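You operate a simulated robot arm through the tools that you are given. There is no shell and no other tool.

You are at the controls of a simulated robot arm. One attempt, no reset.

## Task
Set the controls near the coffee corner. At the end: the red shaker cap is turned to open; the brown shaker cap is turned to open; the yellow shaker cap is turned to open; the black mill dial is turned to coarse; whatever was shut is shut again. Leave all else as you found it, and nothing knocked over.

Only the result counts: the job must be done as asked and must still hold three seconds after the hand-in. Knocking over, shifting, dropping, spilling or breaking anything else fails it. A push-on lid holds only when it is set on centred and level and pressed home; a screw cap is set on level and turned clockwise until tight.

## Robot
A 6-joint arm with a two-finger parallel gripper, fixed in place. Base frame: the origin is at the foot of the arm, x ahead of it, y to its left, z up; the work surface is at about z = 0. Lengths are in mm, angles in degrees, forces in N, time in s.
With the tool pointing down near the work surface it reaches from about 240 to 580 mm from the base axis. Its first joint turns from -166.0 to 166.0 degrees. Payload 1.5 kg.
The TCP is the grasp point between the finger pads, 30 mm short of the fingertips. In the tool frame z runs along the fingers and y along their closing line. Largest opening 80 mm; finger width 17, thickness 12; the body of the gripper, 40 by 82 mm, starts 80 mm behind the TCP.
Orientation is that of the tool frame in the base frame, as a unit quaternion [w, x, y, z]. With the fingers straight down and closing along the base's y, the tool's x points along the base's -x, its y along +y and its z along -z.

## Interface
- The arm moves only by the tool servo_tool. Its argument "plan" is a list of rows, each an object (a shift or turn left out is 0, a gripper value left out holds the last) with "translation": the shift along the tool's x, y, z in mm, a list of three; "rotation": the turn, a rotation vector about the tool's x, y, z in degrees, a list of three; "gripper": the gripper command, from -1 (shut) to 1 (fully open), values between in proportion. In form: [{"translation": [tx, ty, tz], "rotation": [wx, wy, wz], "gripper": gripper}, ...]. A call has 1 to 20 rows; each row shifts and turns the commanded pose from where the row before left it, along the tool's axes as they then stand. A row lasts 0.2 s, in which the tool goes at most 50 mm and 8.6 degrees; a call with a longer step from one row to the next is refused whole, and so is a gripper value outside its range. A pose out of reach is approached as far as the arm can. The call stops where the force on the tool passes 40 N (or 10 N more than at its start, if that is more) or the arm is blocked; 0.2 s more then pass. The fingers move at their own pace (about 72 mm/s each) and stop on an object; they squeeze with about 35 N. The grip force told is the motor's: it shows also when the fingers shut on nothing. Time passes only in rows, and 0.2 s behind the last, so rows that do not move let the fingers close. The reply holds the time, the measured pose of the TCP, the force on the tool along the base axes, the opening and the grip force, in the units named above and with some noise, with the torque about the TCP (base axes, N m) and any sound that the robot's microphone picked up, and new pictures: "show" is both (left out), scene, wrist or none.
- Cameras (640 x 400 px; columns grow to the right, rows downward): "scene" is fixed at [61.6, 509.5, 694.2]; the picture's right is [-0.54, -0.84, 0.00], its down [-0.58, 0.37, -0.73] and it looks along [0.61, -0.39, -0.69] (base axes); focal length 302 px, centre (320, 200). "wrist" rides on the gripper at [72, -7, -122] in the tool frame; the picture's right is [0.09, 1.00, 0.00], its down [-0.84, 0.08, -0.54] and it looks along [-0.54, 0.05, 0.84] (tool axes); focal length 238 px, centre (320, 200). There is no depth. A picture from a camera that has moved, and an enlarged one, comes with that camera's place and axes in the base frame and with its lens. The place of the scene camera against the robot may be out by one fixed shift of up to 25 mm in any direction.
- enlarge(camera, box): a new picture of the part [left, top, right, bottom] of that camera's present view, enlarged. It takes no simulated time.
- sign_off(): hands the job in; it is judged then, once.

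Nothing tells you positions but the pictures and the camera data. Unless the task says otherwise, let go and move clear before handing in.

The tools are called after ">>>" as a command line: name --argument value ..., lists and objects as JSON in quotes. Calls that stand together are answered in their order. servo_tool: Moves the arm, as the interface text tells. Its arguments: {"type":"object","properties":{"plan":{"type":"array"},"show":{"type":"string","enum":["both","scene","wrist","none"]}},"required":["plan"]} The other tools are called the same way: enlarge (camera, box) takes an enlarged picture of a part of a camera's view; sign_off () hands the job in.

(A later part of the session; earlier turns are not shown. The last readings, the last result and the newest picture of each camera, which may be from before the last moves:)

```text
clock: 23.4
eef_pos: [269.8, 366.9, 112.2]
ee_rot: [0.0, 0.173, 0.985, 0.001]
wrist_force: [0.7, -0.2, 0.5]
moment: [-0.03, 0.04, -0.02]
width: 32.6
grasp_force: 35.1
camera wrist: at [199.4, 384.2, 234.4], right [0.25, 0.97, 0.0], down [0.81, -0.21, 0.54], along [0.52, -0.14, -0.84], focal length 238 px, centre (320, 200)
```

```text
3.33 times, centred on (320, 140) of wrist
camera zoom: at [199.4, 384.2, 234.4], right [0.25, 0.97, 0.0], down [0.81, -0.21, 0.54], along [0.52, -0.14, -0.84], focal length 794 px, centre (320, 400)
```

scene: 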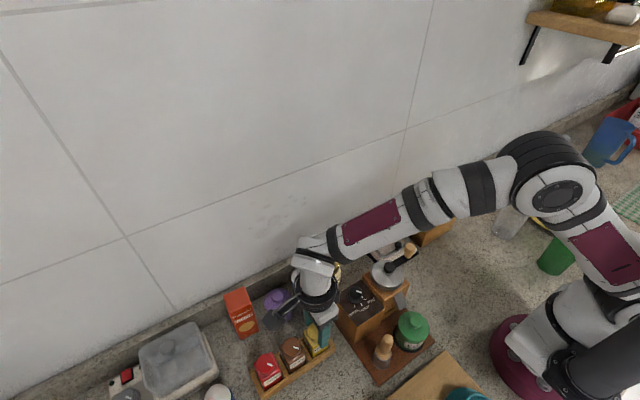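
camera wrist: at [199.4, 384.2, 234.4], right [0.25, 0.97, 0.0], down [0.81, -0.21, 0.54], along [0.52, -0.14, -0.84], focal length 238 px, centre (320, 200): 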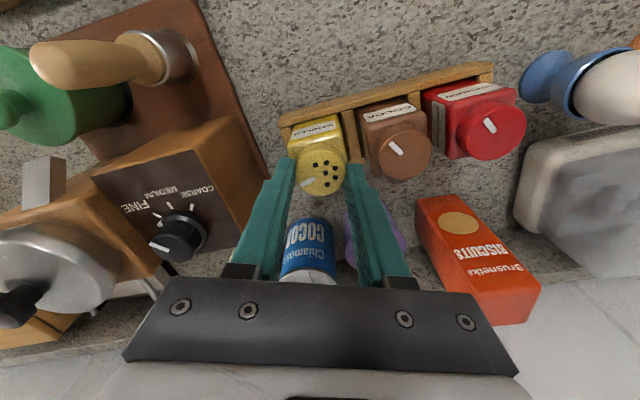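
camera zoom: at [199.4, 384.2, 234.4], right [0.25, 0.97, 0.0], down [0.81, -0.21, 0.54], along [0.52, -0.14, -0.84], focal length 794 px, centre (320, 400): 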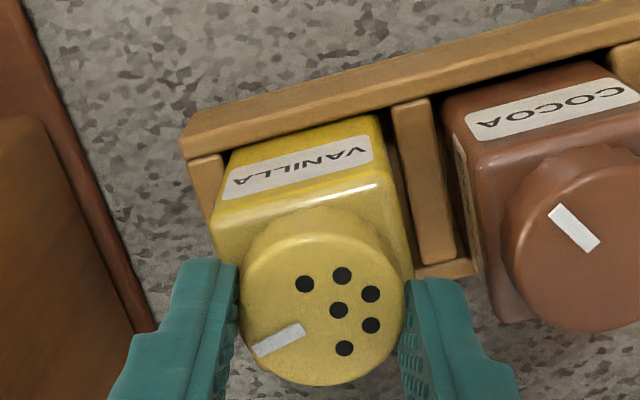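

Sprinkle holes have appeared on the yellow cap, so anticlockwise is indeed open. I'll nudge a bit further to get safely inside the open range, watching the holes and the torque.

>>> servo_tool --plan '[{"rotation": [0, 0, -3], "gripper": -1}, {"rotation": [0, 0, -3]}, {}]' --show "wrist"

>>> enlarge --camera "wrist" --box '[230, 80, 410, 200]'

```text
clock: 24.2
eef_pos: [269.8, 367.6, 112.6]
ee_rot: [0.001, 0.121, 0.993, 0.002]
wrist_force: [7.0, 1.8, -0.1]
moment: [0.16, -0.45, -0.18]
width: 32.8
grasp_force: 34.9
camera wrist: at [198.8, 377.5, 235.4], right [0.15, 0.99, 0.0], down [0.83, -0.13, 0.54], along [0.54, -0.08, -0.84], focal length 238 px, centre (320, 200)
```

wrist: 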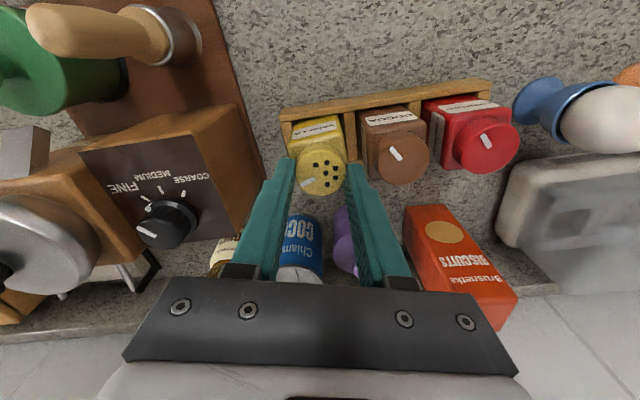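

```text
3.33 times, centred on (320, 140) of wrist
camera zoom: at [198.8, 377.5, 235.4], right [0.15, 0.99, 0.0], down [0.83, -0.13, 0.54], along [0.54, -0.08, -0.84], focal length 794 px, centre (320, 400)
```

zoom: 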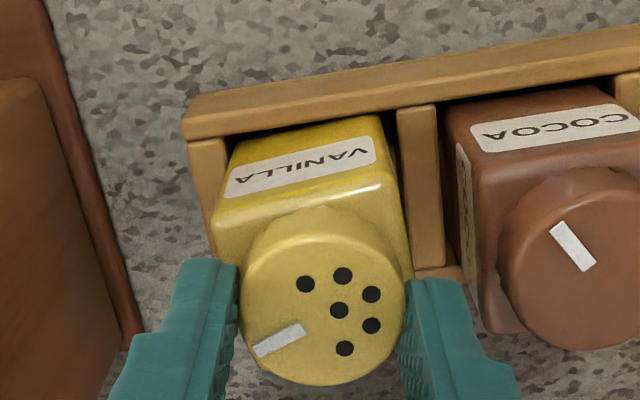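

The force rose to 7 N with torque, so the cap is at its stop and the jar itself began to twist slightly in its slot. I'll back off a few degrees so the jar sits square again, and check that the holes stay.

>>> servo_tool --plan '[{"rotation": [0, 0, 2.5], "gripper": -1}, {"rotation": [0, 0, 2.5]}, {}]' --show "wrist"

>>> enlarge --camera "wrist" --box '[230, 80, 410, 200]'

```text
clock: 25.0
eef_pos: [268.6, 366.7, 114.0]
ee_rot: [-0.001, 0.164, 0.986, 0.001]
wrist_force: [0.6, -0.2, 0.2]
moment: [-0.02, -0.02, 0.02]
width: 32.8
grasp_force: 35.2
camera wrist: at [198.9, 383.5, 235.2], right [0.24, 0.97, 0.0], down [0.82, -0.2, 0.54], along [0.53, -0.13, -0.84], focal length 238 px, centre (320, 200)
```

wrist: 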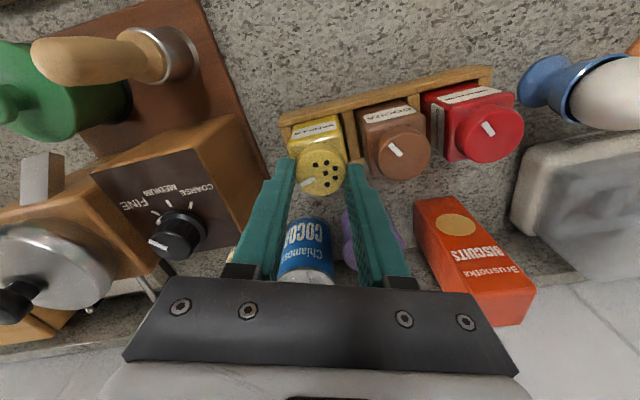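

```text
3.33 times, centred on (320, 140) of wrist
camera zoom: at [198.9, 383.5, 235.2], right [0.24, 0.97, 0.0], down [0.82, -0.2, 0.54], along [0.53, -0.13, -0.84], focal length 794 px, centre (320, 400)
```

zoom: 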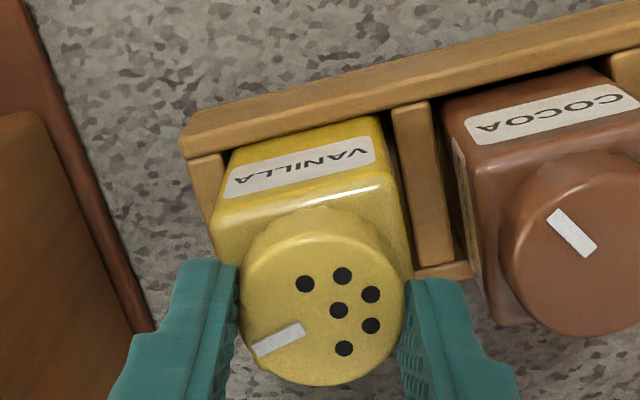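

The holes are still open, torque is zero and the jar sits square. I'll release just a little so as not to touch the brown cap, and rise.

>>> servo_tool --plan '[{"gripper": 0.05}, {"gripper": 0.05}, {"translation": [0, 0, -15]}, {"translation": [0, 0, -30]}, {}]'

>>> enlarge --camera "wrist" --box '[230, 60, 430, 200]'

```text
clock: 26.2
eef_pos: [269.3, 366.4, 159.0]
ee_rot: [0.0, 0.166, 0.986, 0.001]
wrist_force: [0.3, -0.4, -0.5]
moment: [0.02, 0.0, 0.0]
width: 41.9
grasp_force: 0.0
camera wrist: at [199.1, 383.3, 280.9], right [0.24, 0.97, 0.0], down [0.82, -0.2, 0.54], along [0.53, -0.13, -0.84], focal length 238 px, centre (320, 200)
```

scene: 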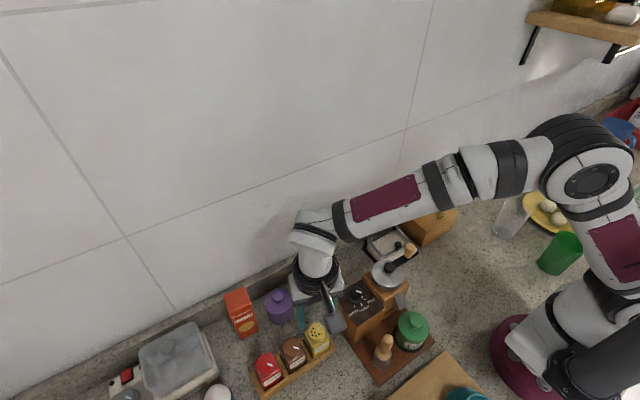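
wrist: 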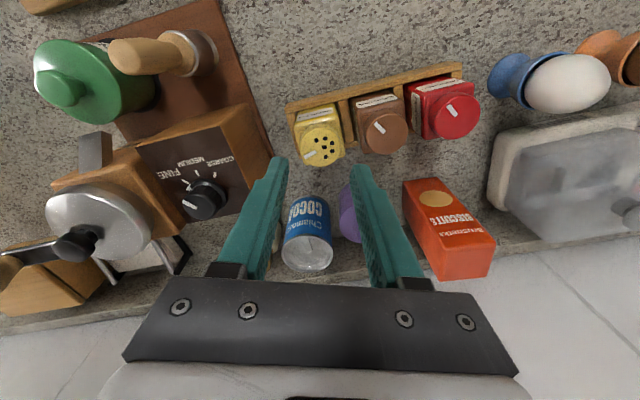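

```text
2.86 times, centred on (330, 130) of wrist
camera zoom: at [199.1, 383.3, 280.9], right [0.24, 0.97, 0.0], down [0.82, -0.2, 0.54], along [0.53, -0.13, -0.84], focal length 681 px, centre (291, 400)
```

zoom: 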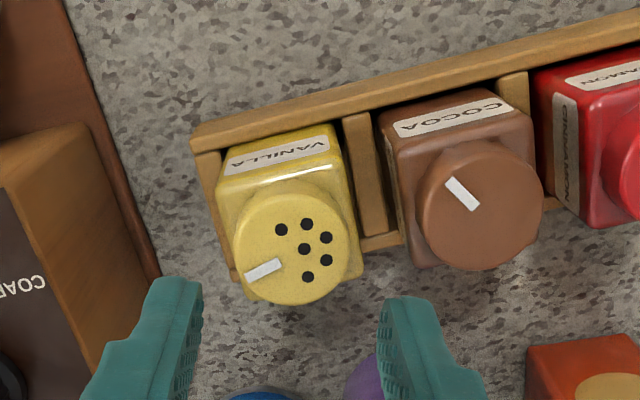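

Yellow is open and its jar sits square. Now I'll turn back to the starting angle and move above the brown cap.

>>> servo_tool --plan '[{"rotation": [0, 0, 8.5]}, {"rotation": [0, 0, 8.5]}, {"rotation": [0, 0, 8.5]}, {"rotation": [0, 0, 8.5]}, {"rotation": [0, 0, 8.5]}, {"rotation": [0, 0, 8.5]}, {"rotation": [0, 0, 8.5]}, {"rotation": [0, 0, 8.5]}, {"rotation": [0, 0, 3]}, {"translation": [27, 0, 0]}, {"translation": [27.5, 0, 0], "gripper": 0.6}, {}, {}]'

>>> enlarge --camera "wrist" --box '[240, 80, 400, 200]'

```text
clock: 29.0
eef_pos: [268.3, 422.3, 157.7]
ee_rot: [-0.001, 0.707, 0.707, 0.002]
wrist_force: [-1.2, -0.1, -0.3]
moment: [0.02, -0.03, 0.02]
width: 64.0
grasp_force: 0.1
camera wrist: at [261.6, 492.8, 280.1], right [1.0, 0.09, 0.0], down [0.08, -0.84, 0.54], along [0.05, -0.54, -0.84], focal length 238 px, centre (320, 200)
```

scene: 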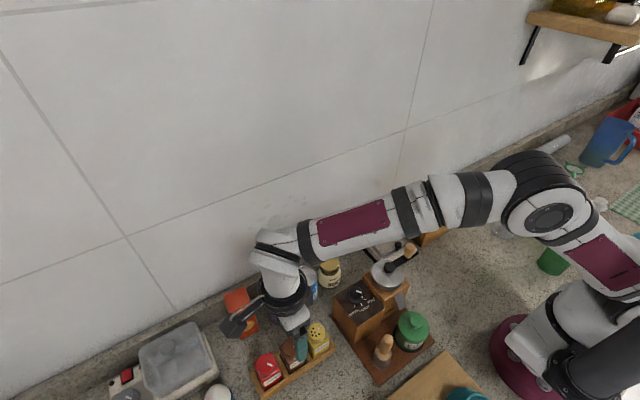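
wrist: 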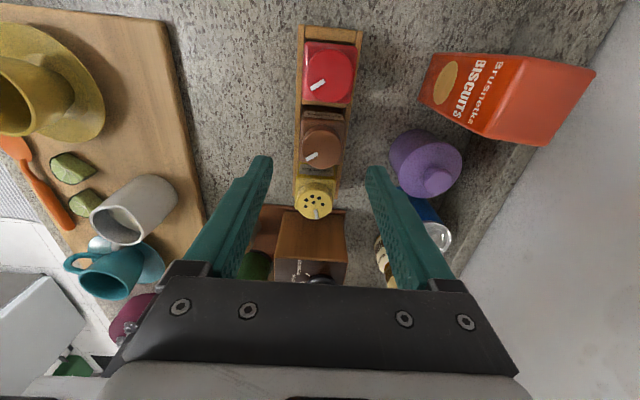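

```text
3.33 times, centred on (320, 140) of wrist
camera zoom: at [261.6, 492.8, 280.1], right [1.0, 0.09, 0.0], down [0.08, -0.84, 0.54], along [0.05, -0.54, -0.84], focal length 794 px, centre (320, 400)
```

zoom: 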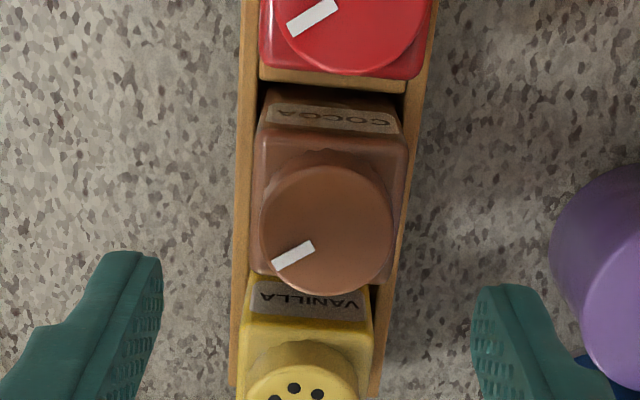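

The brown cap is almost under the TCP; I'll correct by about 1 mm in x and descend to the same height that worked for yellow.

>>> servo_tool --plan '[{"translation": [-0.4, 1.2, 16]}, {"translation": [0, 0, 15]}, {"translation": [0, 0, 15]}, {}, {}]' --show "wrist"

>>> enlarge --camera "wrist" --box '[230, 80, 410, 200]'

```text
clock: 30.2
eef_pos: [269.2, 422.3, 112.3]
ee_rot: [-0.001, 0.707, 0.707, 0.0]
wrist_force: [0.7, 0.5, -0.1]
moment: [0.01, 0.02, 0.01]
width: 63.8
grasp_force: 0.1
camera wrist: at [262.3, 492.1, 235.8], right [1.0, 0.09, 0.0], down [0.08, -0.84, 0.54], along [0.05, -0.54, -0.84], focal length 238 px, centre (320, 200)
```

wrist: 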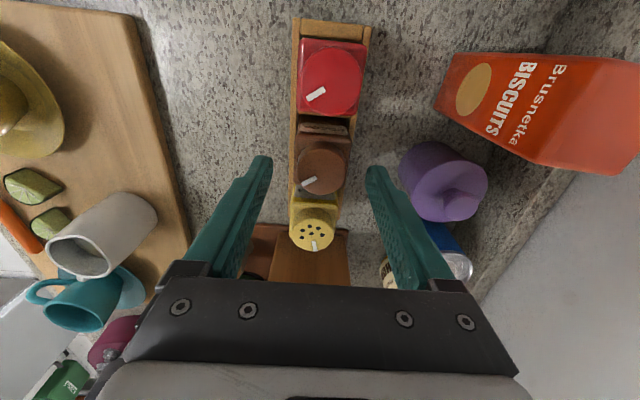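

```text
3.33 times, centred on (320, 140) of wrist
camera zoom: at [262.3, 492.1, 235.8], right [1.0, 0.09, 0.0], down [0.08, -0.84, 0.54], along [0.05, -0.54, -0.84], focal length 794 px, centre (320, 400)
```

zoom: 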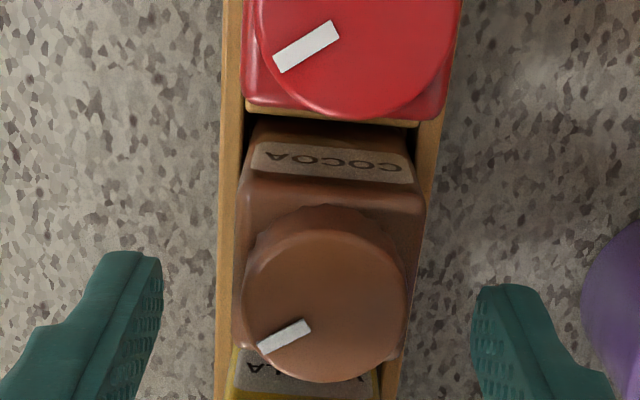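

Well centred on brown. I'll close and check the width.

>>> servo_tool --plan '[{"translation": [0, 0.4, 0.5], "gripper": -1}, {"gripper": -1}, {"gripper": -1}, {"gripper": -1}]' --show "wrist"

>>> enlarge --camera "wrist" --box '[230, 80, 410, 200]'

```text
clock: 31.2
eef_pos: [270.4, 420.8, 113.8]
ee_rot: [-0.001, 0.707, 0.707, 0.001]
wrist_force: [-1.3, 0.6, 2.1]
moment: [0.03, 0.18, -0.02]
width: 32.8
grasp_force: 34.5
camera wrist: at [263.3, 492.3, 235.6], right [1.0, 0.09, 0.0], down [0.08, -0.84, 0.54], along [0.05, -0.54, -0.84], focal length 238 px, centre (320, 200)
```

wrist: 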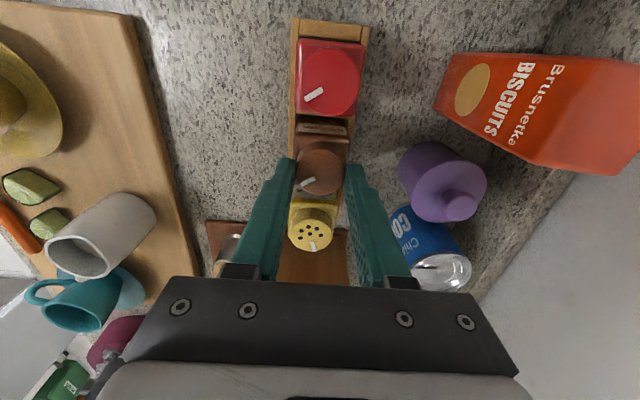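

```text
3.33 times, centred on (320, 140) of wrist
camera zoom: at [263.3, 492.3, 235.6], right [1.0, 0.09, 0.0], down [0.08, -0.84, 0.54], along [0.05, -0.54, -0.84], focal length 794 px, centre (320, 400)
```

zoom: 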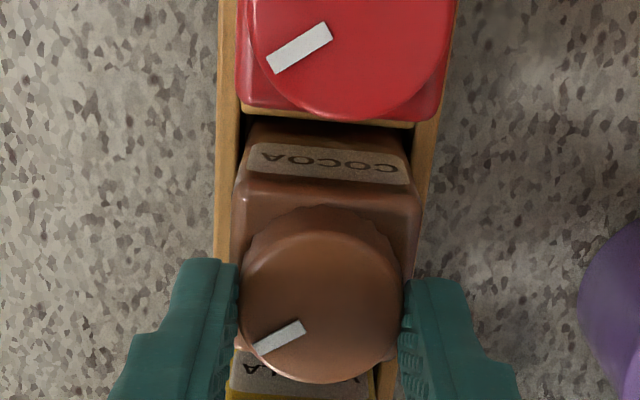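

The grip is on the brown cap (32.8 mm). I'll turn it anticlockwise about 60°, then check.

>>> servo_tool --plan '[{"rotation": [0, 0, -5], "gripper": -1}, {"rotation": [0, 0, -5]}, {"rotation": [0, 0, -5]}, {"rotation": [0, 0, -5]}, {"rotation": [0, 0, -5]}, {"rotation": [0, 0, -5]}, {"rotation": [0, 0, -5]}, {"rotation": [0, 0, -5]}, {"rotation": [0, 0, -5]}, {"rotation": [0, 0, -5]}, {"rotation": [0, 0, -5]}, {"rotation": [0, 0, -5]}, {}]' --show "wrist"

>>> enlarge --camera "wrist" --box '[230, 80, 410, 200]'

```text
clock: 34.0
eef_pos: [269.8, 421.2, 110.4]
ee_rot: [-0.001, 0.258, 0.966, 0.0]
wrist_force: [4.4, 1.5, 6.8]
moment: [0.05, -0.24, -0.01]
width: 32.7
grasp_force: 35.1
camera wrist: at [203.9, 450.5, 234.3], right [0.42, 0.91, 0.0], down [0.76, -0.35, 0.54], along [0.49, -0.23, -0.84], focal length 238 px, centre (320, 200)
```

wrist: 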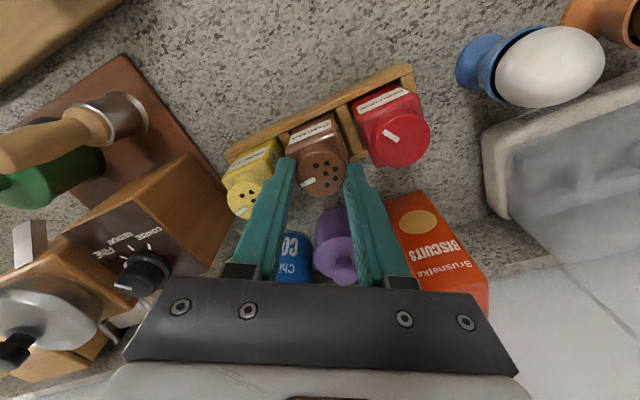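

```text
3.33 times, centred on (320, 140) of wrist
camera zoom: at [203.9, 450.5, 234.3], right [0.42, 0.91, 0.0], down [0.76, -0.35, 0.54], along [0.49, -0.23, -0.84], focal length 794 px, centre (320, 400)
```

zoom: 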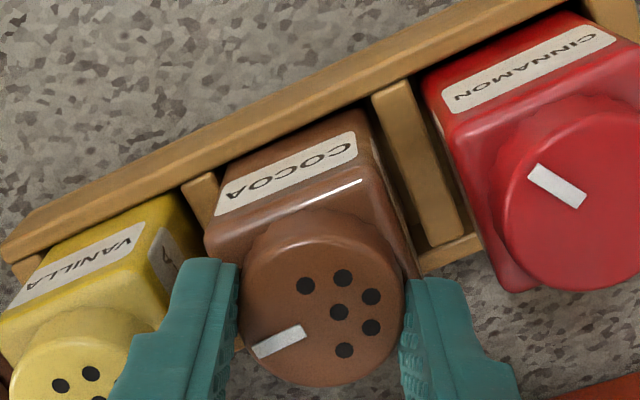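

Brown's holes are showing. I'll nudge a few degrees further to be well inside the open range, watching for the stop.

>>> servo_tool --plan '[{"rotation": [0, 0, -3], "gripper": -1}, {"rotation": [0, 0, -3]}, {}]' --show "wrist"

>>> enlarge --camera "wrist" --box '[230, 80, 410, 200]'

```text
clock: 34.8
eef_pos: [270.5, 420.2, 112.1]
ee_rot: [-0.001, 0.208, 0.978, 0.001]
wrist_force: [-0.1, 1.9, 6.4]
moment: [0.22, 0.15, 0.0]
width: 32.6
grasp_force: 35.5
camera wrist: at [201.2, 442.9, 234.2], right [0.32, 0.95, 0.0], down [0.8, -0.27, 0.54], along [0.51, -0.17, -0.84], focal length 238 px, centre (320, 200)
```

wrist: 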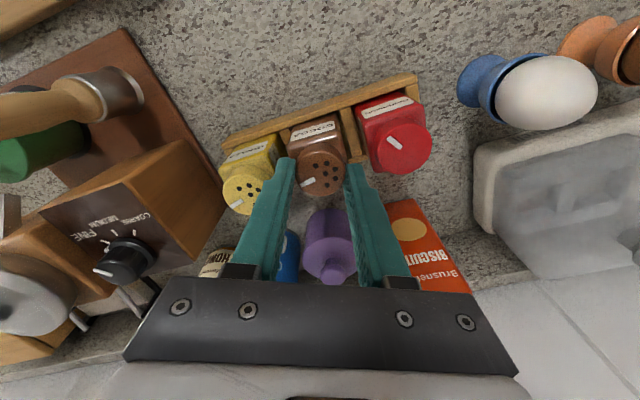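

```text
3.33 times, centred on (320, 140) of wrist
camera zoom: at [201.2, 442.9, 234.2], right [0.32, 0.95, 0.0], down [0.8, -0.27, 0.54], along [0.51, -0.17, -0.84], focal length 794 px, centre (320, 400)
```

zoom: 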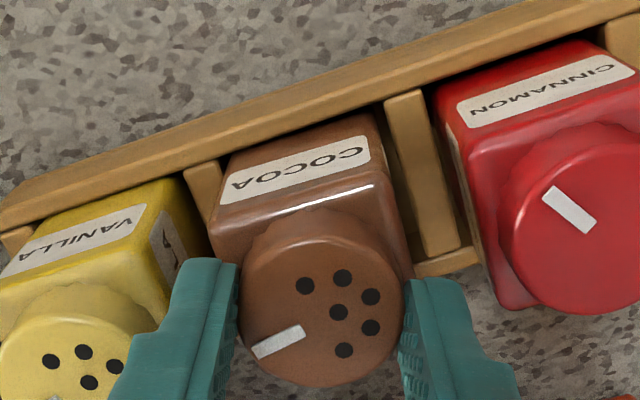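

66° turned with no stop torque yet. I'll add 3° more to match the yellow's final position.

>>> servo_tool --plan '[{"rotation": [0, 0, -1.5], "gripper": -1}, {"rotation": [0, 0, -1.5]}, {}]' --show "none"

```text
clock: 35.6
eef_pos: [269.7, 419.0, 111.9]
ee_rot: [-0.001, 0.182, 0.983, 0.001]
wrist_force: [0.2, 3.8, 1.9]
moment: [0.37, 0.16, -0.01]
width: 32.9
grasp_force: 34.8
```

Cap turned 69°, holes open, with negligible turning torque. I'll release gently and rise.

>>> servo_tool --plan '[{"gripper": 0.02}, {"gripper": 0.02}, {"translation": [0, 0, -15]}, {"translation": [0, 0, -30]}, {}]'

>>> enlarge --camera "wrist" --box '[200, 60, 430, 200]'

```text
clock: 36.8
eef_pos: [269.1, 417.8, 156.7]
ee_rot: [-0.001, 0.182, 0.983, 0.001]
wrist_force: [0.1, -0.2, 0.5]
moment: [-0.01, 0.01, -0.03]
width: 40.5
grasp_force: 0.1
camera wrist: at [199.9, 438.1, 280.0], right [0.27, 0.96, 0.0], down [0.81, -0.23, 0.54], along [0.52, -0.14, -0.84], focal length 238 px, centre (320, 200)
```

scene: 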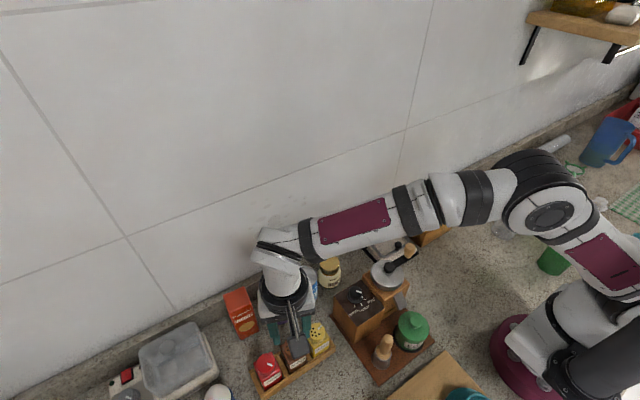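
wrist: 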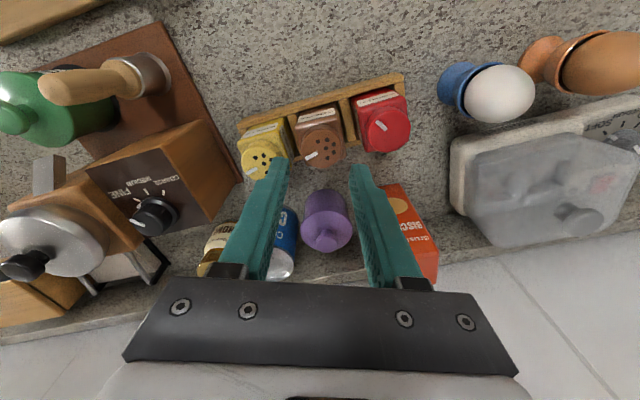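

```text
2.78 times, centred on (315, 130) of wrist
camera zoom: at [199.9, 438.1, 280.0], right [0.27, 0.96, 0.0], down [0.81, -0.23, 0.54], along [0.52, -0.14, -0.84], focal length 663 px, centre (334, 395)
```

zoom: 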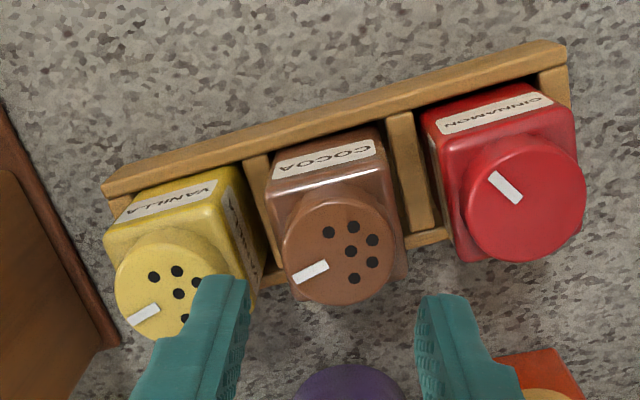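

Brown is open; its jar sits in its slot. Now I'll swing back and move above the red cap.

>>> servo_tool --plan '[{"rotation": [0, 0, 8.5]}, {"rotation": [0, 0, 8.5]}, {"rotation": [0, 0, 8.5]}, {"rotation": [0, 0, 8.5]}, {"rotation": [0, 0, 8.5]}, {"rotation": [0, 0, 8.5]}, {"rotation": [0, 0, 8.5]}, {"rotation": [0, 0, 8.5]}, {"rotation": [0, 0, 1]}, {"translation": [29, 0, 0]}, {"translation": [29, 0, 0], "gripper": 0.6}, {}, {}]'

>>> enlarge --camera "wrist" --box '[240, 80, 400, 200]'

>>> enlarge --camera "wrist" --box '[260, 130, 380, 260]'

```text
clock: 39.6
eef_pos: [271.4, 478.1, 156.8]
ee_rot: [-0.001, 0.707, 0.707, 0.001]
wrist_force: [0.3, 0.1, 0.2]
moment: [-0.02, 0.01, 0.0]
width: 64.1
grasp_force: 0.0
camera wrist: at [265.1, 550.3, 278.9], right [1.0, 0.09, 0.0], down [0.08, -0.84, 0.54], along [0.05, -0.54, -0.84], focal length 238 px, centre (320, 200)
```

scene: 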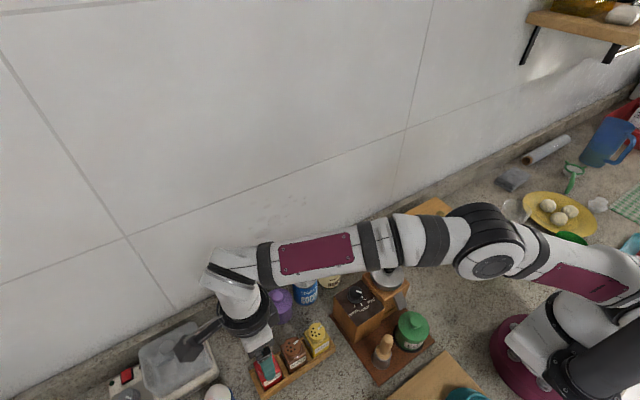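
wrist: 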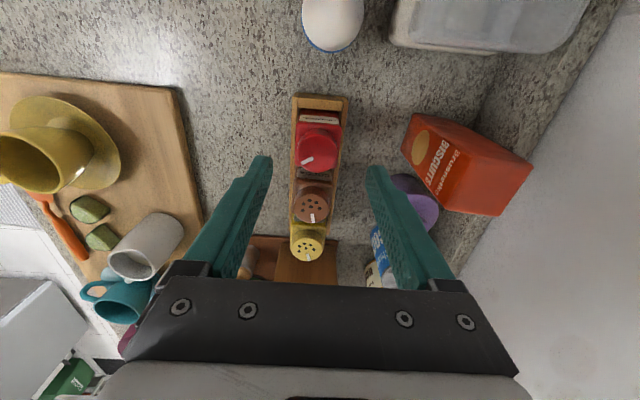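

```text
3.33 times, centred on (320, 140) of wrist
camera zoom: at [265.1, 550.3, 278.9], right [1.0, 0.09, 0.0], down [0.08, -0.84, 0.54], along [0.05, -0.54, -0.84], focal length 794 px, centre (320, 400)
```

zoom: 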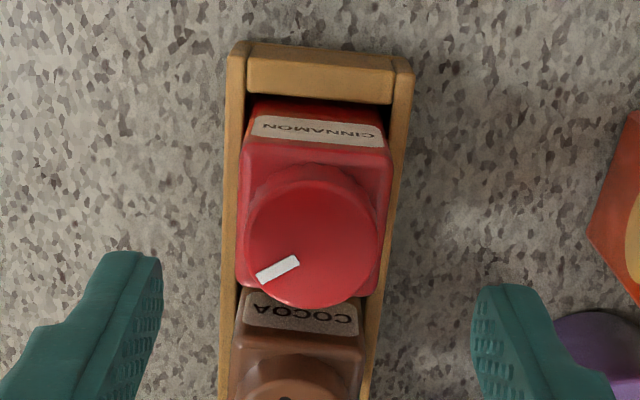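

```text
3.08 times, centred on (320, 195) of wrist
camera zoom: at [265.1, 550.3, 278.9], right [1.0, 0.09, 0.0], down [0.08, -0.84, 0.54], along [0.05, -0.54, -0.84], focal length 733 px, centre (320, 215)
```

zoom: 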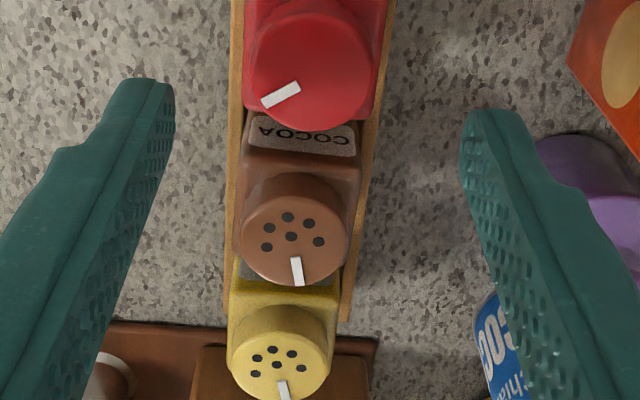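

The red cap is at about (269, 474), so I'll shift 4.4 mm in -y and 2.5 mm in -x while descending.

>>> servo_tool --plan '[{"translation": [-4.4, -2.5, 15]}, {"translation": [0, 0, 15]}, {"translation": [0, 0, 14.5]}, {}, {}]' --show "wrist"

>>> enlarge --camera "wrist" --box '[230, 80, 410, 200]'

```text
clock: 40.8
eef_pos: [268.8, 474.1, 109.6]
ee_rot: [-0.001, 0.707, 0.708, 0.001]
wrist_force: [-0.2, 0.0, 0.3]
moment: [-0.01, -0.03, -0.01]
width: 63.8
grasp_force: 0.0
camera wrist: at [262.2, 546.1, 232.7], right [1.0, 0.09, 0.0], down [0.08, -0.84, 0.54], along [0.05, -0.54, -0.84], focal length 238 px, centre (320, 200)
```

wrist: 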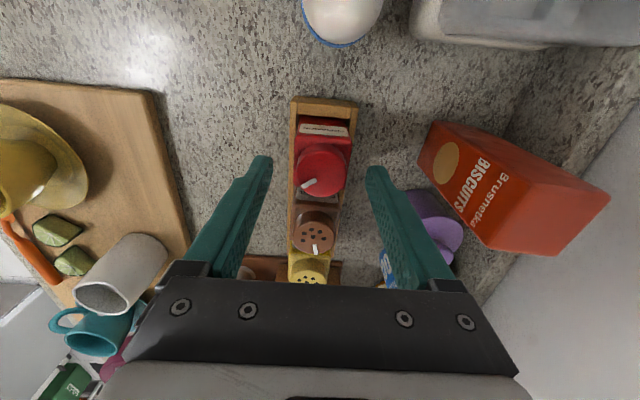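

```text
3.33 times, centred on (320, 140) of wrist
camera zoom: at [262.2, 546.1, 232.7], right [1.0, 0.09, 0.0], down [0.08, -0.84, 0.54], along [0.05, -0.54, -0.84], focal length 794 px, centre (320, 400)
```

zoom: 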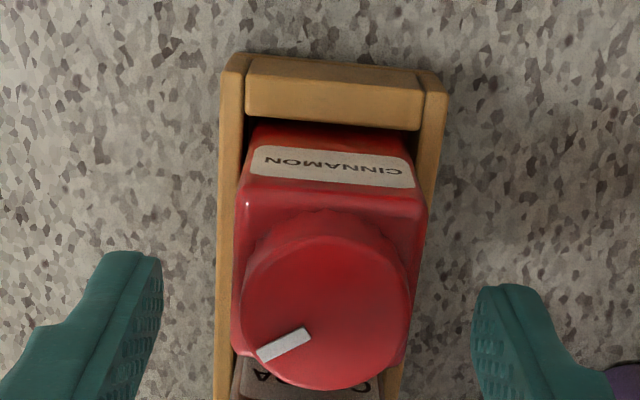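

Nearly centred; I'm about 2.5 mm lower than the height that worked, so I'll rise slightly, adjust x by 0.7 mm, and close on the red cap.

>>> servo_tool --plan '[{"translation": [0, 0.7, -2.5]}, {}, {"gripper": -1}, {"gripper": -1}, {"gripper": -1}, {"gripper": -1}]' --show "wrist"

>>> enlarge --camera "wrist" --box '[230, 80, 410, 200]'

```text
clock: 42.2
eef_pos: [270.1, 473.1, 113.2]
ee_rot: [-0.001, 0.707, 0.707, 0.001]
wrist_force: [1.2, 0.3, 0.4]
moment: [0.01, -0.12, 0.0]
width: 32.6
grasp_force: 35.3
camera wrist: at [263.0, 545.7, 235.4], right [1.0, 0.09, 0.0], down [0.08, -0.84, 0.54], along [0.05, -0.54, -0.84], focal length 238 px, centre (320, 200)
```

wrist: 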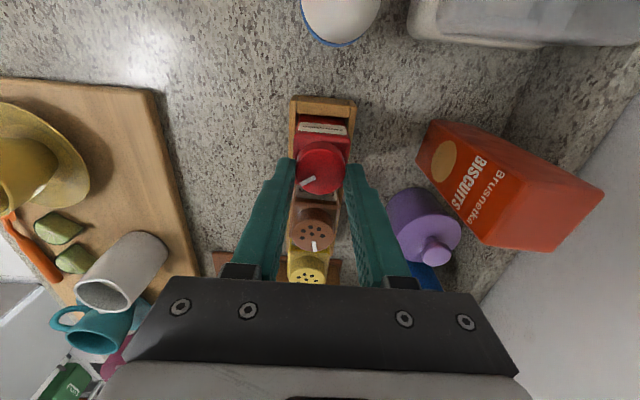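

```text
3.33 times, centred on (320, 140) of wrist
camera zoom: at [263.0, 545.7, 235.4], right [1.0, 0.09, 0.0], down [0.08, -0.84, 0.54], along [0.05, -0.54, -0.84], focal length 794 px, centre (320, 400)
```

zoom: 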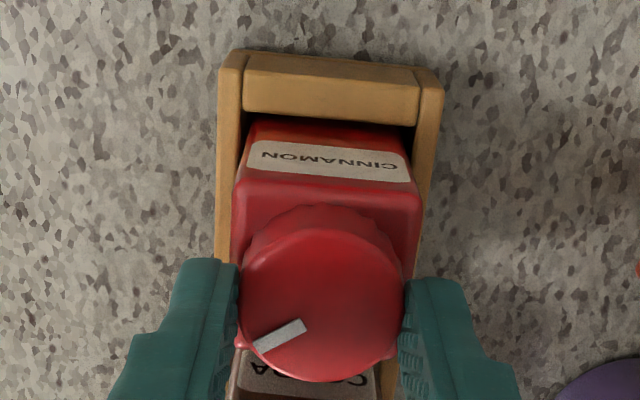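

The grip is on the red cap (32.6 mm). I'll turn it about 68° anticlockwise in one go.

>>> servo_tool --plan '[{"rotation": [0, 0, -4.9], "gripper": -1}, {"rotation": [0, 0, -4.9]}, {"rotation": [0, 0, -4.9]}, {"rotation": [0, 0, -4.9]}, {"rotation": [0, 0, -4.9]}, {"rotation": [0, 0, -4.9]}, {"rotation": [0, 0, -4.9]}, {"rotation": [0, 0, -4.9]}, {"rotation": [0, 0, -4.9]}, {"rotation": [0, 0, -4.9]}, {"rotation": [0, 0, -4.9]}, {"rotation": [0, 0, -4.9]}, {"rotation": [0, 0, -4.9]}, {"rotation": [0, 0, -4.9]}, {}]' --show "wrist"

>>> enlarge --camera "wrist" --box '[230, 80, 410, 200]'

```text
clock: 45.4
eef_pos: [269.0, 474.3, 114.4]
ee_rot: [0.0, 0.185, 0.983, 0.002]
wrist_force: [5.2, 0.5, 0.7]
moment: [0.14, -0.47, -0.01]
width: 33.0
grasp_force: 34.8
camera wrist: at [199.4, 493.3, 236.6], right [0.28, 0.96, 0.0], down [0.81, -0.23, 0.54], along [0.52, -0.15, -0.84], focal length 238 px, centre (320, 200)
```

wrist: 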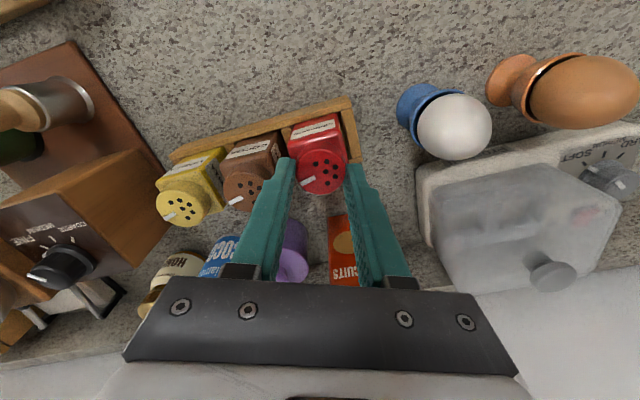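

```text
3.33 times, centred on (320, 140) of wrist
camera zoom: at [199.4, 493.3, 236.6], right [0.28, 0.96, 0.0], down [0.81, -0.23, 0.54], along [0.52, -0.15, -0.84], focal length 794 px, centre (320, 400)
```

zoom: 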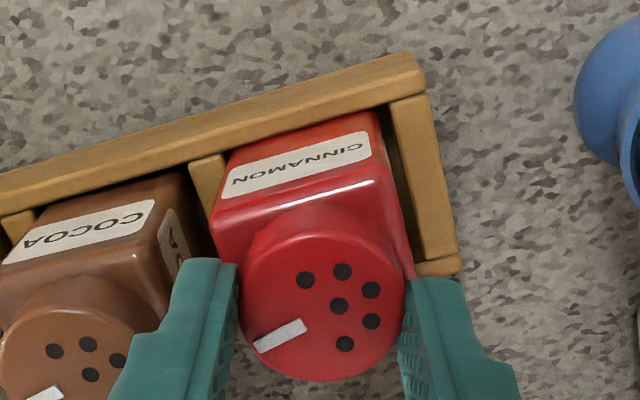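

Red's holes are open. I'll release and rise.

>>> servo_tool --plan '[{"gripper": 0.02}, {"gripper": 0.02}, {"translation": [0, 0, -15]}, {"translation": [0, 0, -35]}, {"translation": [0, 0, -40]}, {"translation": [0, 0, -40]}, {}]'

>>> enlarge --camera "wrist" --box '[180, 60, 420, 200]'

```text
clock: 47.0
eef_pos: [271.4, 472.4, 243.2]
ee_rot: [-0.001, 0.185, 0.983, 0.001]
wrist_force: [1.0, -0.1, 1.0]
moment: [0.0, -0.02, -0.03]
width: 40.5
grasp_force: 0.1
camera wrist: at [201.7, 492.5, 365.8], right [0.28, 0.96, 0.0], down [0.81, -0.23, 0.54], along [0.52, -0.15, -0.84], focal length 238 px, centre (320, 200)
```

scene: 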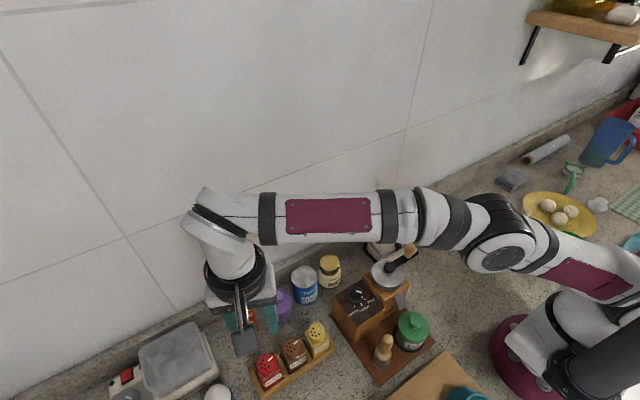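
wrist: 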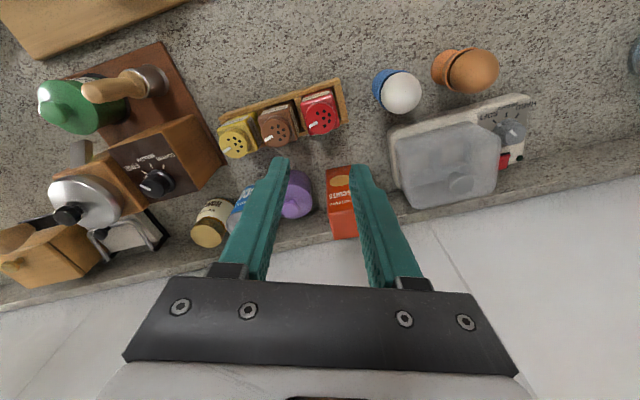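

```text
2.67 times, centred on (300, 130) of wrist
camera zoom: at [201.7, 492.5, 365.8], right [0.28, 0.96, 0.0], down [0.81, -0.23, 0.54], along [0.52, -0.15, -0.84], focal length 636 px, centre (373, 387)
```

zoom: 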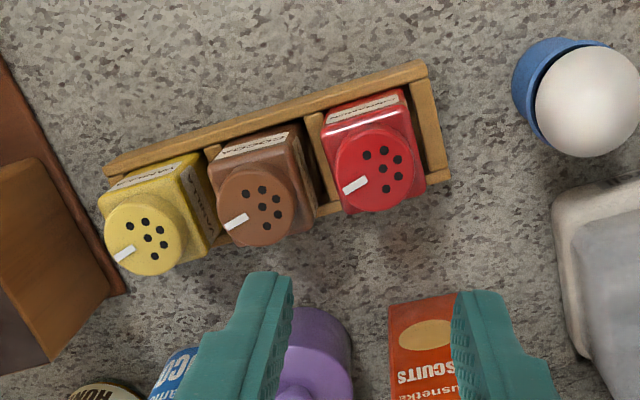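

All three caps are open. Next is the mill dial at about (281, 258), top at z≈113, next to the hopper; I'll move above it with the fingers set diagonally to leave room to turn clockwise from FINE to COARSE.

>>> servo_tool --plan '[{"rotation": [0, 0, 8]}, {"rotation": [0, 0, 8]}, {"rotation": [0, 0, 8]}, {"translation": [-26.4, -24, 5]}, {"translation": [-26.4, -24, 5]}, {"translation": [-26.4, -24, 5]}, {"translation": [-26.4, -24, 5]}, {"translation": [-26.4, -24, 5]}, {"translation": [-26.4, -24, 5]}, {}, {}]'

>>> enlarge --camera "wrist" --box '[230, 60, 410, 200]'

```text
clock: 49.4
eef_pos: [279.2, 259.0, 213.9]
ee_rot: [0.0, 0.386, 0.923, 0.001]
wrist_force: [0.0, -1.0, -0.1]
moment: [0.0, -0.02, 0.0]
width: 40.9
grasp_force: 0.1
camera wrist: at [224.3, 305.0, 336.1], right [0.64, 0.76, 0.0], down [0.64, -0.54, 0.54], along [0.41, -0.35, -0.84], focal length 238 px, centre (320, 200)
```

scene: 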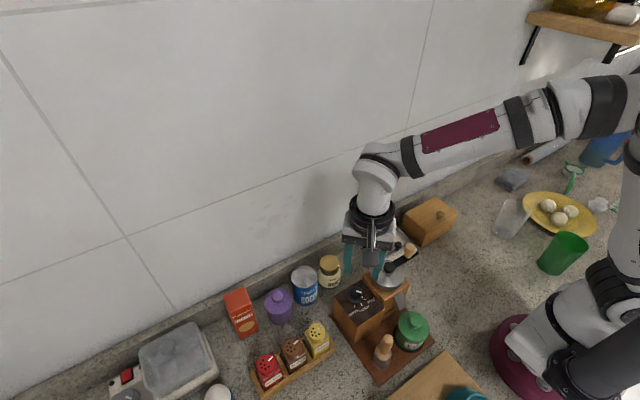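
wrist: 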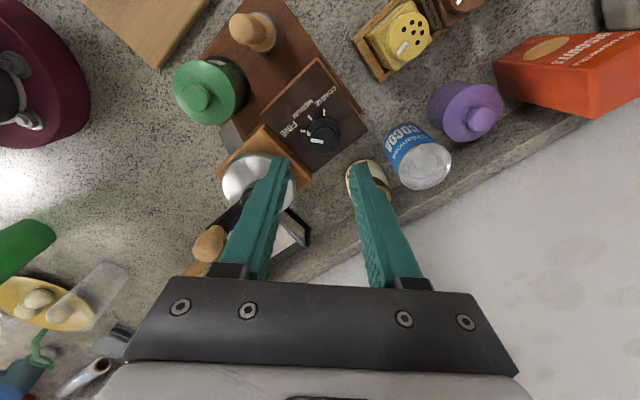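

```text
2.86 times, centred on (320, 130) of wrist
camera zoom: at [224.3, 305.0, 336.1], right [0.64, 0.76, 0.0], down [0.64, -0.54, 0.54], along [0.41, -0.35, -0.84], focal length 681 px, centre (320, 400)
```

zoom: 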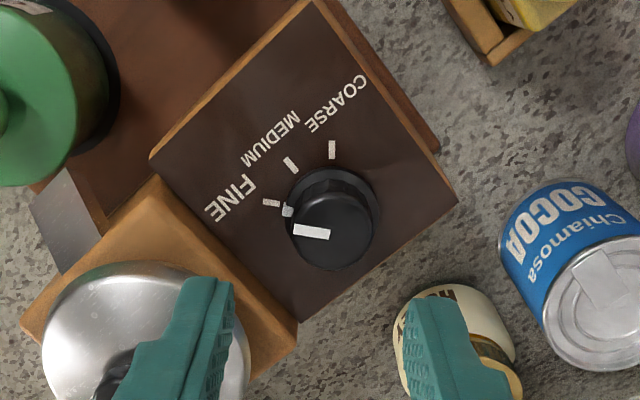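

The dial's skirt mark points at FINE; MEDIUM and COARSE lie clockwise of it. I'll go lower for a more exact fix on the dial's centre and height.

>>> servo_tool --plan '[{"translation": [-2.7, 4, 20], "gripper": 0.3}, {"translation": [0, 0, 20]}, {}, {}]' --show "wrist"

>>> enlarge --camera "wrist" --box '[250, 80, 400, 200]'

```text
clock: 50.4
eef_pos: [282.5, 261.2, 175.2]
ee_rot: [-0.001, 0.387, 0.922, 0.001]
wrist_force: [0.6, 0.2, -0.9]
moment: [-0.01, 0.02, 0.0]
width: 52.0
grasp_force: 0.0
camera wrist: at [226.9, 306.8, 297.7], right [0.64, 0.76, 0.0], down [0.64, -0.54, 0.54], along [0.41, -0.35, -0.84], focal length 238 px, centre (320, 200)
```

wrist: 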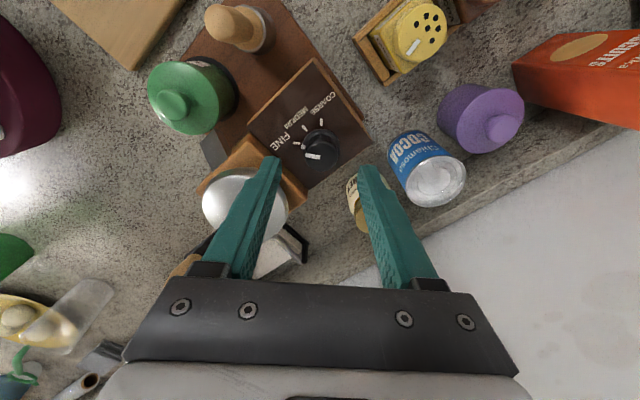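

```text
3.33 times, centred on (325, 140) of wrist
camera zoom: at [226.9, 306.8, 297.7], right [0.64, 0.76, 0.0], down [0.64, -0.54, 0.54], along [0.41, -0.35, -0.84], focal length 794 px, centre (303, 400)
```

zoom: 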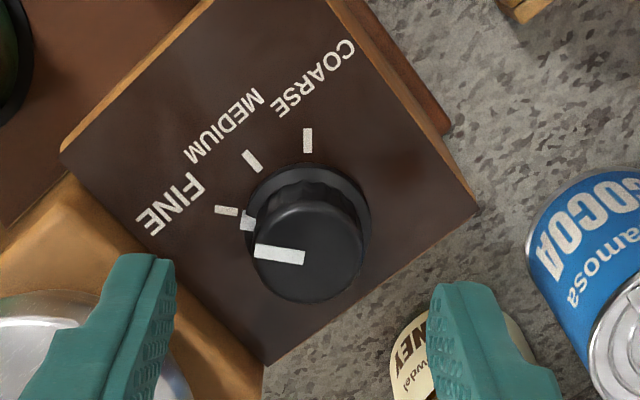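

I want a better fix on the dial's centre and height, so I'll rotate in place for a second viewing angle.

>>> servo_tool --plan '[{"rotation": [0, 0, 8.5]}, {"rotation": [0, 0, 8.5]}, {"rotation": [0, 0, 8.5]}, {"rotation": [0, 0, 8.5]}, {"rotation": [0, 0, 8.5]}, {"rotation": [0, 0, 8.5]}, {"rotation": [0, 0, 8.5]}, {"rotation": [0, 0, 8.5]}, {"rotation": [0, 0, 8.5]}, {"rotation": [0, 0, 8.5]}, {}, {}]' --show "wrist"

>>> enlarge --camera "wrist" --box '[250, 80, 400, 200]'

```text
clock: 53.0
eef_pos: [283.4, 262.2, 173.8]
ee_rot: [-0.001, 0.908, 0.418, 0.0]
wrist_force: [0.1, -1.2, 0.3]
moment: [0.01, 0.0, 0.0]
width: 52.1
grasp_force: 0.0
camera wrist: at [324.5, 320.1, 296.4], right [0.82, -0.58, 0.0], down [-0.48, -0.69, 0.54], along [-0.31, -0.44, -0.84], focal length 238 px, centre (320, 200)
```

wrist: 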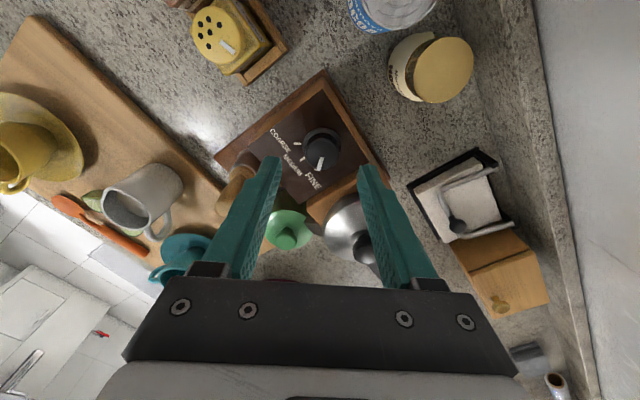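

```text
3.33 times, centred on (325, 140) of wrist
camera zoom: at [324.5, 320.1, 296.4], right [0.82, -0.58, 0.0], down [-0.48, -0.69, 0.54], along [-0.31, -0.44, -0.84], focal length 794 px, centre (303, 400)
```

zoom: 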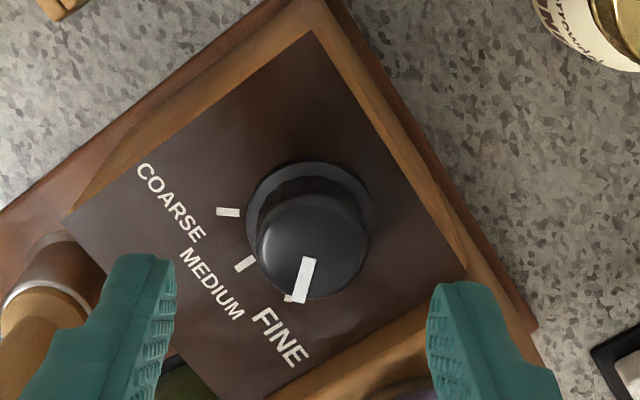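

The dial's top centre is at (284.5, 260.4, 115), about 27 mm wide, and the marks lie at -40°, 0° and +40°, so the turn from FINE to COARSE is 80° clockwise. I'll go back to the diagonal start angle with a 42 mm opening and descend partway.

>>> servo_tool --plan '[{"rotation": [0, 0, -8.5], "gripper": 0.05}, {"rotation": [0, 0, -8.5]}, {"rotation": [0, 0, -8.5]}, {"rotation": [0, 0, -8.5]}, {"rotation": [0, 0, -8.5]}, {"rotation": [0, 0, -8.5]}, {"rotation": [0, 0, -8.5]}, {"rotation": [0, 0, -8.5]}, {"rotation": [0, 0, -8.5]}, {"rotation": [0, 0, -8.5]}, {"translation": [-1.5, 0.3, 10]}, {"translation": [0, 0, 13]}, {}, {}]' --show "wrist"

>>> enlarge --camera "wrist" --box '[250, 80, 400, 200]'

```text
clock: 56.0
eef_pos: [284.4, 260.1, 151.4]
ee_rot: [-0.001, 0.386, 0.923, 0.001]
wrist_force: [0.2, -0.3, -0.2]
moment: [0.06, -0.03, 0.0]
width: 42.0
grasp_force: 0.1
camera wrist: at [228.2, 306.4, 273.5], right [0.64, 0.77, 0.0], down [0.64, -0.54, 0.54], along [0.41, -0.35, -0.84], focal length 238 px, centre (320, 200)
```

wrist: 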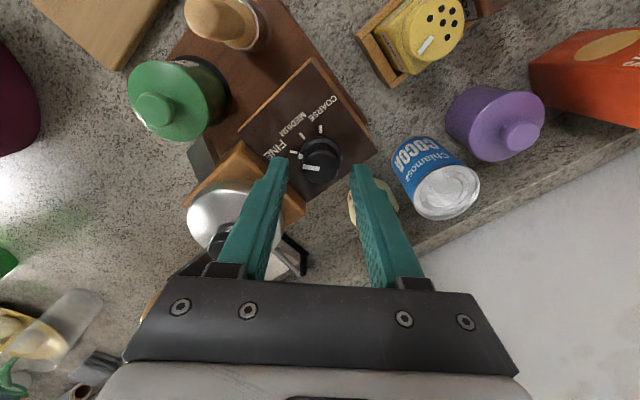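

```text
3.33 times, centred on (325, 140) of wrist
camera zoom: at [228.2, 306.4, 273.5], right [0.64, 0.77, 0.0], down [0.64, -0.54, 0.54], along [0.41, -0.35, -0.84], focal length 794 px, centre (303, 400)
```

zoom: 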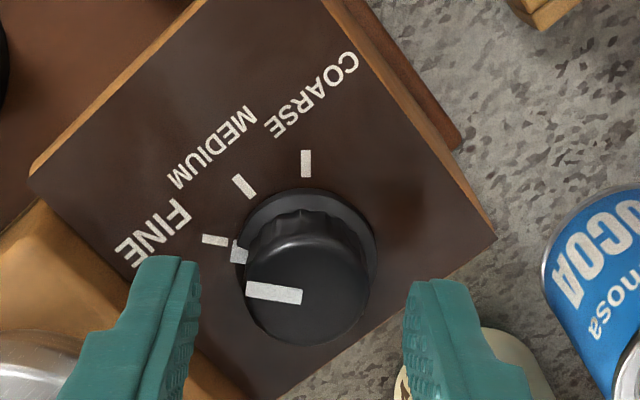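

Alignment is within 1 mm. I'll descend so the tips sit around z=103 beside the knob and then grip.

>>> servo_tool --plan '[{"translation": [-0.7, 0, 9]}, {"translation": [0, 0, 9]}, {}, {}]'

>>> enlarge --camera "wrist" --box '[250, 80, 400, 200]'

>>> enlarge --camera "scene" --box '[310, 220, 450, 350]'

```text
clock: 57.0
eef_pos: [283.9, 258.1, 132.1]
ee_rot: [-0.001, 0.386, 0.922, 0.001]
wrist_force: [-0.8, -0.1, -0.3]
moment: [-0.02, 0.03, 0.0]
width: 42.0
grasp_force: 0.0
camera wrist: at [228.9, 304.3, 255.2], right [0.64, 0.76, 0.0], down [0.64, -0.54, 0.54], along [0.41, -0.35, -0.84], focal length 238 px, centre (320, 200)
```

scene: 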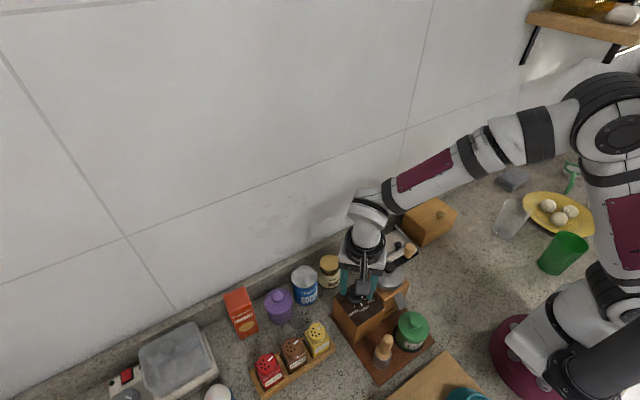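
wrist: 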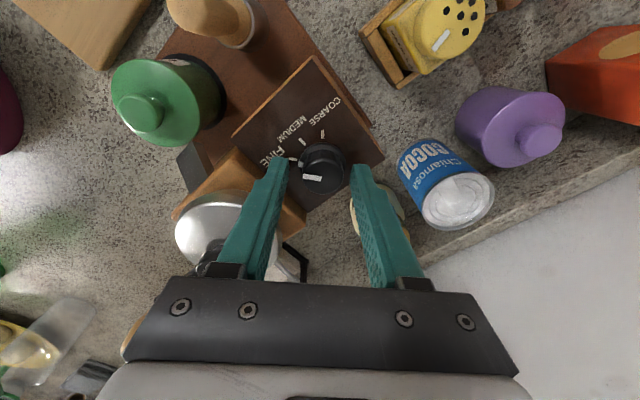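

```text
3.33 times, centred on (325, 140) of wrist
camera zoom: at [228.9, 304.3, 255.2], right [0.64, 0.76, 0.0], down [0.64, -0.54, 0.54], along [0.41, -0.35, -0.84], focal length 794 px, centre (303, 400)
```

zoom: 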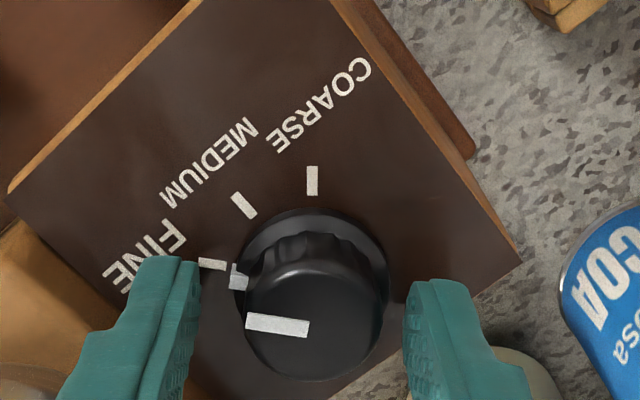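

```text
3.08 times, centred on (380, 285) of scene
camera zoom: at [61.6, 509.5, 694.2], right [-0.54, -0.84, 0.0], down [-0.58, 0.37, -0.73], along [0.61, -0.39, -0.69], focal length 931 px, centre (135, -62)
```

zoom: 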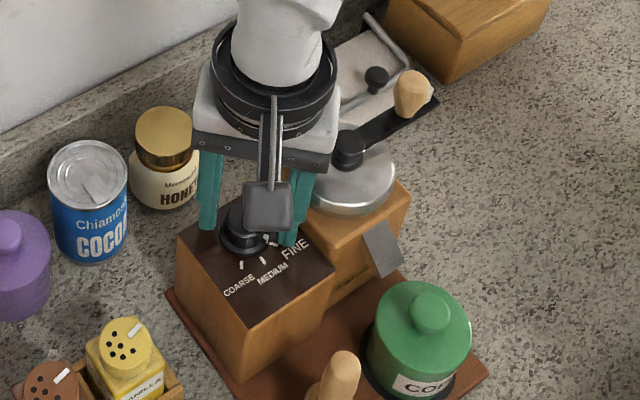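

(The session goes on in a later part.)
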